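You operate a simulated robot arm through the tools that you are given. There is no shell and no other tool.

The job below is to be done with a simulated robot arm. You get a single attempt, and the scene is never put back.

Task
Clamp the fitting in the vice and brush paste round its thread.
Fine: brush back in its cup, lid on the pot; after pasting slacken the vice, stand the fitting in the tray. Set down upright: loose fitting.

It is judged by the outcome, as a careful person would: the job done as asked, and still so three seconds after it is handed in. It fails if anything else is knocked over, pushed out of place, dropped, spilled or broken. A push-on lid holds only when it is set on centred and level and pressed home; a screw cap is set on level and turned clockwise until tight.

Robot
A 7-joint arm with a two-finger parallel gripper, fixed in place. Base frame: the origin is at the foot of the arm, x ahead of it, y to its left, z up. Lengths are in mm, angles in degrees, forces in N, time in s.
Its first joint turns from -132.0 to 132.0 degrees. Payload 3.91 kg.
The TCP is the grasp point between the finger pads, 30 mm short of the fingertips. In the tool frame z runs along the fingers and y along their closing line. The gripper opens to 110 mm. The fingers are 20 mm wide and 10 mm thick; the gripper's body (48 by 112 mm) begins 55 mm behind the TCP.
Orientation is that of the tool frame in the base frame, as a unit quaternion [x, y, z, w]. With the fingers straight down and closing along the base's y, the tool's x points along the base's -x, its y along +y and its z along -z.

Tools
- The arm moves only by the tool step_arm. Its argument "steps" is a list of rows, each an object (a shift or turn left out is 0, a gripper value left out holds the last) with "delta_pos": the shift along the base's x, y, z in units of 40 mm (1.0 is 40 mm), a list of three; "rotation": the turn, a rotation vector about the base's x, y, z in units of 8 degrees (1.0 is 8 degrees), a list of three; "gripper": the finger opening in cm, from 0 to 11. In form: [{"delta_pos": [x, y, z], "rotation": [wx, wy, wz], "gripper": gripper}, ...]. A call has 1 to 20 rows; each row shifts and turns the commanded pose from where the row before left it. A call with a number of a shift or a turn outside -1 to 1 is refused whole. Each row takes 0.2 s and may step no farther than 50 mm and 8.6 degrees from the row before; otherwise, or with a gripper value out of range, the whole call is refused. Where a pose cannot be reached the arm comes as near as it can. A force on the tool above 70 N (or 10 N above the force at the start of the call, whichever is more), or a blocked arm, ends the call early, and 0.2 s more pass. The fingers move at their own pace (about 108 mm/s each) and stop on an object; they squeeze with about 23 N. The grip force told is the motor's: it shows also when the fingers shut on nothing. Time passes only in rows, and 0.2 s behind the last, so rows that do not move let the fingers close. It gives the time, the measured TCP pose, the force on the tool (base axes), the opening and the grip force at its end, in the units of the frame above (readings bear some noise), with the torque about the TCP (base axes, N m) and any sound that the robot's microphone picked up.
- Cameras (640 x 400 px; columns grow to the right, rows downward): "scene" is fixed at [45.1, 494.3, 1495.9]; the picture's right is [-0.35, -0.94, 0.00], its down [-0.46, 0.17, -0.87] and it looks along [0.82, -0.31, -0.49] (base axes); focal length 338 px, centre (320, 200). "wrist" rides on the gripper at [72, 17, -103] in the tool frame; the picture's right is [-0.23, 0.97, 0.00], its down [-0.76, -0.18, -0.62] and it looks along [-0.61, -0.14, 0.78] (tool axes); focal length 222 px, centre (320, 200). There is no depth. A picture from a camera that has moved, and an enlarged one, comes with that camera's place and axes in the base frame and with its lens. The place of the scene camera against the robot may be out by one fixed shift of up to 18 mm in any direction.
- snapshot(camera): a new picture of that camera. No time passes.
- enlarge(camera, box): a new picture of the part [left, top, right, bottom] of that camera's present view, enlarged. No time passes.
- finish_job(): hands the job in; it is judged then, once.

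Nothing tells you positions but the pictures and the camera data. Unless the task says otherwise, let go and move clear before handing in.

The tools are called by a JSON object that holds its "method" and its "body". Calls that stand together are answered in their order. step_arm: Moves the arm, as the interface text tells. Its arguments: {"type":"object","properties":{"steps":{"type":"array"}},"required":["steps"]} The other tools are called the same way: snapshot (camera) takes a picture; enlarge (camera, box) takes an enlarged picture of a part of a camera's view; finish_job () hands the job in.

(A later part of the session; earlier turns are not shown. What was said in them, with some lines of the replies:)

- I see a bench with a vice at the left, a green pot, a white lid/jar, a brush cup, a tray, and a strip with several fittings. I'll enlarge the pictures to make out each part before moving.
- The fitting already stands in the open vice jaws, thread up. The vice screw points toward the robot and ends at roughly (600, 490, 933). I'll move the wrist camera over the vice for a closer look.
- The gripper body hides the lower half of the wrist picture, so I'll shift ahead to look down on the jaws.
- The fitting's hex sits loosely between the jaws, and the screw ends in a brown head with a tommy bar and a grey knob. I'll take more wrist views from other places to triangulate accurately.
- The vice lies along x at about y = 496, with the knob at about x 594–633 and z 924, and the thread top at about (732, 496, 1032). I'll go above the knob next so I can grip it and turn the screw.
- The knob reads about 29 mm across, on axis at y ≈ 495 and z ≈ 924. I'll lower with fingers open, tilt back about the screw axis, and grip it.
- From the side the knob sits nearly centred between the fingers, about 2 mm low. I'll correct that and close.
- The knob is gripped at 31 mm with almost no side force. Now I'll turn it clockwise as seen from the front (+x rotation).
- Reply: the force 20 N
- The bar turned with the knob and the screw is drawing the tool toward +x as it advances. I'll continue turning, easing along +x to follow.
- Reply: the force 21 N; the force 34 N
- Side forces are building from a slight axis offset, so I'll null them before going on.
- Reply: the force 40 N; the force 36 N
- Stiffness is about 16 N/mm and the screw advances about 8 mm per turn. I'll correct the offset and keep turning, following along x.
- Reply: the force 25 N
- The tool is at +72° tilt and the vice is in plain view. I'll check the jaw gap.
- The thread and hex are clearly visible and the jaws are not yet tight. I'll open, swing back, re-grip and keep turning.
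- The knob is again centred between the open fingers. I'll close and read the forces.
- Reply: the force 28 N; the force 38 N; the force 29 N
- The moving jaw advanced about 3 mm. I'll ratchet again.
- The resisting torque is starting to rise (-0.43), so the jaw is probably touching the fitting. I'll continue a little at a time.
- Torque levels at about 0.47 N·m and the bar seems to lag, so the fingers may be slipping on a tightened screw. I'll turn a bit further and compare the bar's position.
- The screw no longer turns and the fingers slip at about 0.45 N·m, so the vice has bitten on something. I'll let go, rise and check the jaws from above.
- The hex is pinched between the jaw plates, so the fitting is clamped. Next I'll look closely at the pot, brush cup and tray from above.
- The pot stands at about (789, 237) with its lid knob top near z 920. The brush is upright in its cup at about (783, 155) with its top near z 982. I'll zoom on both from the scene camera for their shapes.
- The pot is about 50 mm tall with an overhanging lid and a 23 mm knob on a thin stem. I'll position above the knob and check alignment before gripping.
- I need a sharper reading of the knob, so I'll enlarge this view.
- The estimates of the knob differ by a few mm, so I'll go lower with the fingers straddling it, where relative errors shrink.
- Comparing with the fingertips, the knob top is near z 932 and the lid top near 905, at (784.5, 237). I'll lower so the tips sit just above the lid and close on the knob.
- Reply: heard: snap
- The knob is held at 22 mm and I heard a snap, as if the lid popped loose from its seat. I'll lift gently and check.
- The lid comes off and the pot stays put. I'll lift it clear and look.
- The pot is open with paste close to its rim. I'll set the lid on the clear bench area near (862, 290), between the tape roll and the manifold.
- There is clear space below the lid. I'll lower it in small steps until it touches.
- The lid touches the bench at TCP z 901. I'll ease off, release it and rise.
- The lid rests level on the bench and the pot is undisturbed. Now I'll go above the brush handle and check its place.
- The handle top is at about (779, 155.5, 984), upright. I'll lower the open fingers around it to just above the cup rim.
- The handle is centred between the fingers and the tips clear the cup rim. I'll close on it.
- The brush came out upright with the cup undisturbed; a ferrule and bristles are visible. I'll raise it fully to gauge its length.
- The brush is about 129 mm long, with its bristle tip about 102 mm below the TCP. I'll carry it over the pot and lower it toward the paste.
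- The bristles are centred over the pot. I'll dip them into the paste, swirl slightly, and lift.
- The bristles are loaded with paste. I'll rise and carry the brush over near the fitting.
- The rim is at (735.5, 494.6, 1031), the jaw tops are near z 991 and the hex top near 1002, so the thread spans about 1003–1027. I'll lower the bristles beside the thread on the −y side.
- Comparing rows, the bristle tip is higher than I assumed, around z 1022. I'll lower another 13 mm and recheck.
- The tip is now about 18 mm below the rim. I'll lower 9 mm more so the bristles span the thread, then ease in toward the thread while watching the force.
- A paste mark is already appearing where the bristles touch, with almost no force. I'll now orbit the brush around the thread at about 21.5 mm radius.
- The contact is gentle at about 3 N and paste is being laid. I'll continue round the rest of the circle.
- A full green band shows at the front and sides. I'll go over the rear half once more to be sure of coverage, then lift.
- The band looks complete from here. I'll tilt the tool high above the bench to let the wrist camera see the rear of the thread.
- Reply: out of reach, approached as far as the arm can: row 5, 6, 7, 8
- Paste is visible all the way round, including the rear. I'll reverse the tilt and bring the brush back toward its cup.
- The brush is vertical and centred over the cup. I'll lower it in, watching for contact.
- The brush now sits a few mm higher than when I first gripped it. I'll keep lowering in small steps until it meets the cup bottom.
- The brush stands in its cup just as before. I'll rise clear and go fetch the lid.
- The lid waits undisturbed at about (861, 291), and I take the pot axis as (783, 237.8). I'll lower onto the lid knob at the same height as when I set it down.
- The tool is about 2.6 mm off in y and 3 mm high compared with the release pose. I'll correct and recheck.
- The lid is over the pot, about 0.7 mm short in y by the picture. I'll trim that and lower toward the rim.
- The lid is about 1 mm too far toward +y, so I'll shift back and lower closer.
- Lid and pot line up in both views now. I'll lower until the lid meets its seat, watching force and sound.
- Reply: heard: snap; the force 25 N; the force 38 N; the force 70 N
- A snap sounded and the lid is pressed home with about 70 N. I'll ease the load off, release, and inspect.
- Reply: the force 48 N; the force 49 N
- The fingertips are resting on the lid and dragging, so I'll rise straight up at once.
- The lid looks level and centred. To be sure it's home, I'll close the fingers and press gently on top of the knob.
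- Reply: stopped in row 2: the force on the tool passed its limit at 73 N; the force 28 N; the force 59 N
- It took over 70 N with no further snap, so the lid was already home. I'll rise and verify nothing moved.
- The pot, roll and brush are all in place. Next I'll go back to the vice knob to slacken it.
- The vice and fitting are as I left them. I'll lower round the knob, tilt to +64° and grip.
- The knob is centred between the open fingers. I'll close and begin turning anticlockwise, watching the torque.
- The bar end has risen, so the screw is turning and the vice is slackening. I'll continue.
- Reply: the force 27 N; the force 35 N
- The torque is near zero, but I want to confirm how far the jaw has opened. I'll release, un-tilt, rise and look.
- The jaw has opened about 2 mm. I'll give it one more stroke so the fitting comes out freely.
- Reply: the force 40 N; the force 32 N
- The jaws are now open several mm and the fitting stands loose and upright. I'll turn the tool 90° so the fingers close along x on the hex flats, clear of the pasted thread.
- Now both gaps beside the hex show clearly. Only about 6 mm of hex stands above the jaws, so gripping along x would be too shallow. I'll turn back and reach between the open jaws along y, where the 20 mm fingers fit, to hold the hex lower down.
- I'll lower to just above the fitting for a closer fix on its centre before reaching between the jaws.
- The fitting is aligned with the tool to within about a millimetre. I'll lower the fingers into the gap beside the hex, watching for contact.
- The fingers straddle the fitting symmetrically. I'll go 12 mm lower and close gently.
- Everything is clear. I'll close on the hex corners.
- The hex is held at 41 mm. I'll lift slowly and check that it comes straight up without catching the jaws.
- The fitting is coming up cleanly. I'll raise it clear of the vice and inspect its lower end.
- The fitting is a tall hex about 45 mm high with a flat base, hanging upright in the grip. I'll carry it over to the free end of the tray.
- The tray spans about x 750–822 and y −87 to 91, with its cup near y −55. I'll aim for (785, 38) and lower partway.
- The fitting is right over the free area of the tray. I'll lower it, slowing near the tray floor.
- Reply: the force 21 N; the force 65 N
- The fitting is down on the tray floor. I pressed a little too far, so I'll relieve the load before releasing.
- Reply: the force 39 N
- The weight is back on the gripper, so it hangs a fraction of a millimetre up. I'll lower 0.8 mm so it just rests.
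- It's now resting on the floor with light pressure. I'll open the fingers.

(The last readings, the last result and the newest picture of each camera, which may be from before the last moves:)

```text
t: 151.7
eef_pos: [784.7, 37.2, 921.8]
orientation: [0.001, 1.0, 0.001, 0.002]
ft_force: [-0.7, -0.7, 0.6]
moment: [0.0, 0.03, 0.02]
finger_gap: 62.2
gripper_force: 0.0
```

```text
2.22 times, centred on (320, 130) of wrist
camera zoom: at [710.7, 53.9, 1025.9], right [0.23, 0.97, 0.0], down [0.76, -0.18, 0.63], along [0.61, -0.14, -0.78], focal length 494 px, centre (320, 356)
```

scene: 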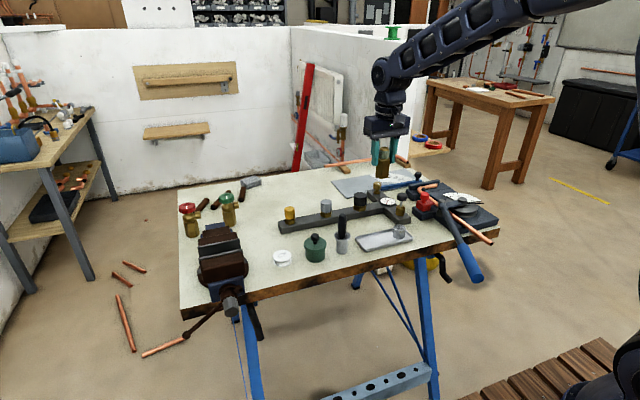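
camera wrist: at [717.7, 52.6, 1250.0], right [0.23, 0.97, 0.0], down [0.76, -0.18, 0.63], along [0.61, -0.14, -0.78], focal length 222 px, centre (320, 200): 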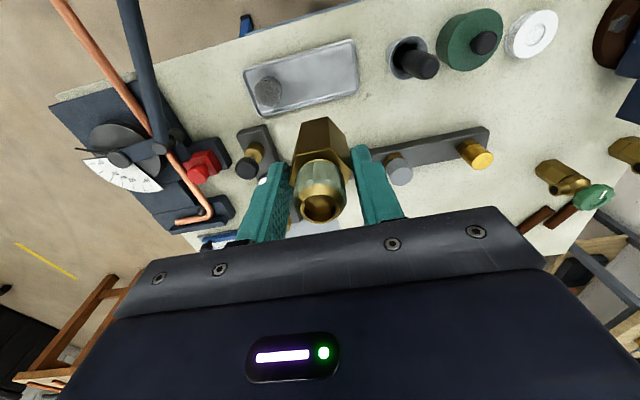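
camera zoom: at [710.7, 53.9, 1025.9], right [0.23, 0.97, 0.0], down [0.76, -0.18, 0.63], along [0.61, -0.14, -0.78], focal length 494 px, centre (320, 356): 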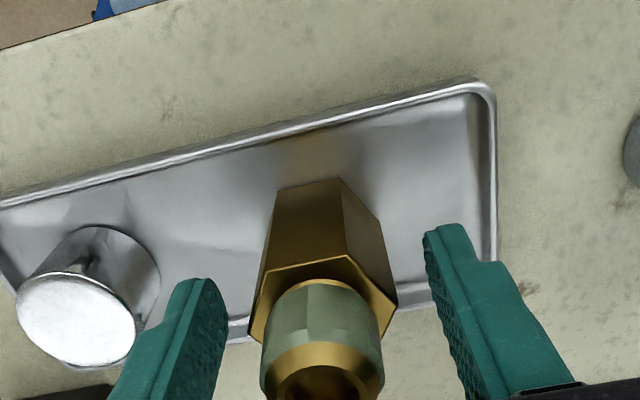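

The fitting stands upright on its hex in the tray. I'll rise straight up and move clear.

{"method": "step_arm", "body": {"steps": [{"delta_pos": [0, 0, 0.3]}, {"delta_pos": [0, 0, 0.6]}, {"delta_pos": [0, 0, 0.9]}, {"delta_pos": [0, 0, 0.9]}, {"delta_pos": [0, 0, 0.9]}, {"delta_pos": [0, 0, 0.9]}, {"delta_pos": [-0.5, 0.3, 0.6]}, {"delta_pos": [-0.5, 0.3, 0.6]}, {"delta_pos": [-0.5, 0.3, 0.6]}, {}, {}, {}, {}, {}]}}

{"method": "snapshot", "body": {"camera": "scene"}}

{"method": "enlarge", "body": {"camera": "scene", "box": [280, 190, 440, 280]}}

{"method": "enlarge", "body": {"camera": "scene", "box": [160, 180, 320, 320]}}

{"method": "snapshot", "body": {"camera": "wrist"}}

```text
t: 154.7
eef_pos: [725.8, 72.2, 1173.8]
orientation: [-0.001, 1.0, 0.001, 0.001]
ft_force: [-0.4, 0.3, 0.1]
moment: [-0.03, 0.0, 0.0]
finger_gap: 62.1
gripper_force: 0.1
```

```text
taken
```

scene: 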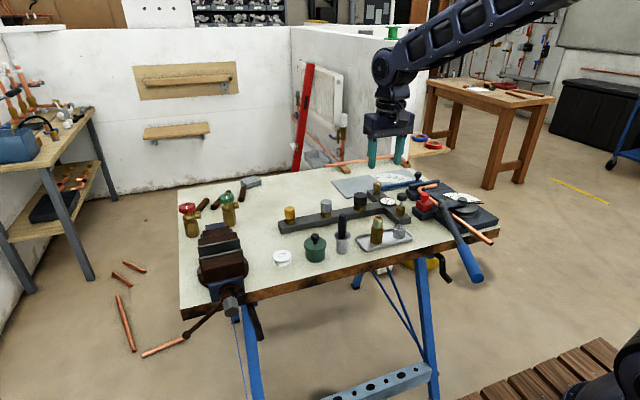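

```text
4.00 times, centred on (360, 235) of scene
camera zoom: at [45.1, 494.3, 1495.9], right [-0.35, -0.94, 0.0], down [-0.46, 0.17, -0.87], along [0.82, -0.31, -0.49], focal length 1353 px, centre (160, 60)
```

zoom: 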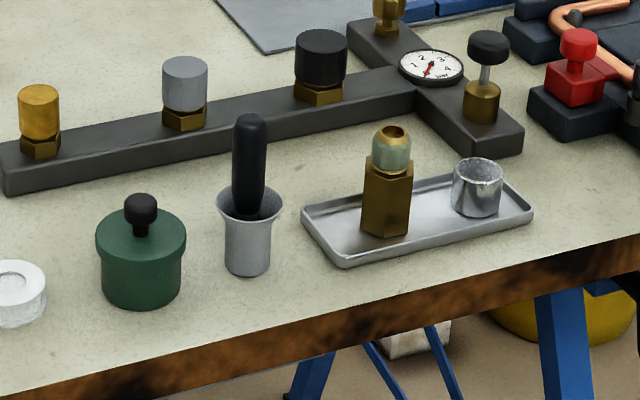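

```text
2.86 times, centred on (240, 250) of scene
camera zoom: at [45.1, 494.3, 1495.9], right [-0.35, -0.94, 0.0], down [-0.46, 0.17, -0.87], along [0.82, -0.31, -0.49], focal length 967 px, centre (549, 57)
```

zoom: 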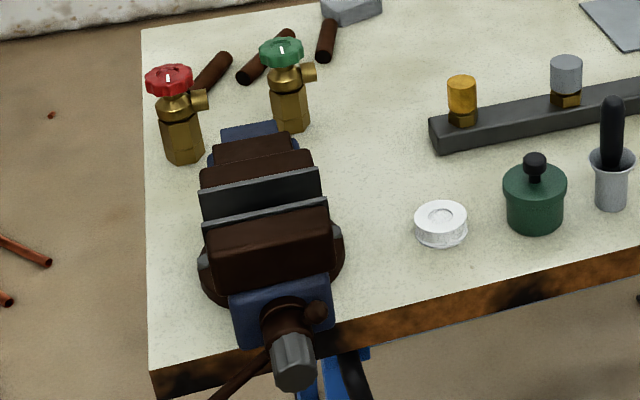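

```text
taken
camera wrist: at [652.1, 88.8, 1277.0], right [0.23, 0.97, 0.0], down [0.76, -0.18, 0.63], along [0.61, -0.14, -0.78], focal length 222 px, centre (320, 200)
```

wrist: 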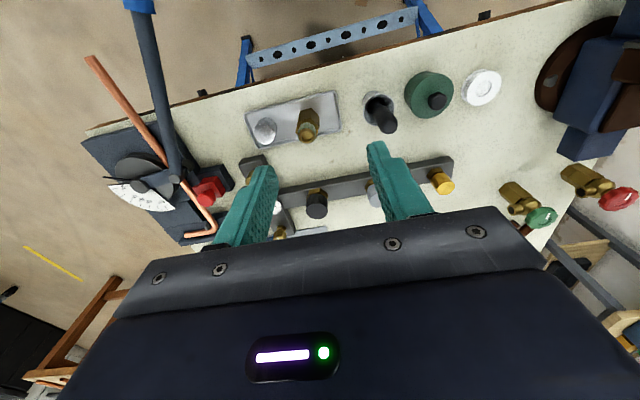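

The pasted fitting stands upright in the tray and the vice is slack. The brush is in its cup and the lid is pressed onto the pot. Nothing else has moved and the arm is clear, so I'm handing in the job.

{"method": "finish_job", "body": {}}

```text
The job is handed in.
```

The fitting's thread is pasted all the way round, and the fitting is standing upright in the tray. I handed the job in with the arm clear and nothing else on the bench moved.

- **Clamping:** I tightened the vice by its knob until the fingers began to slip at about 0.45 N·m. I didn't tighten further with the bar, and the fitting stayed put under the brush.
- **Pasting:** The brush went once round the thread and again over the rear half. The wrist camera showed paste on every side.
- **Brush and pot:** The brush is back in its cup as I found it. The lid snapped onto the pot, and pressing the knob with about 70 N brought no further movement.
- **Fitting:** I slackened the vice about two-thirds of a turn and lifted the fitting out by its hex, keeping the fingers off the paste. I pressed it a little too hard onto the tray floor, about 65 N for a moment, then eased off and released it. It was still upright in the last pictures.
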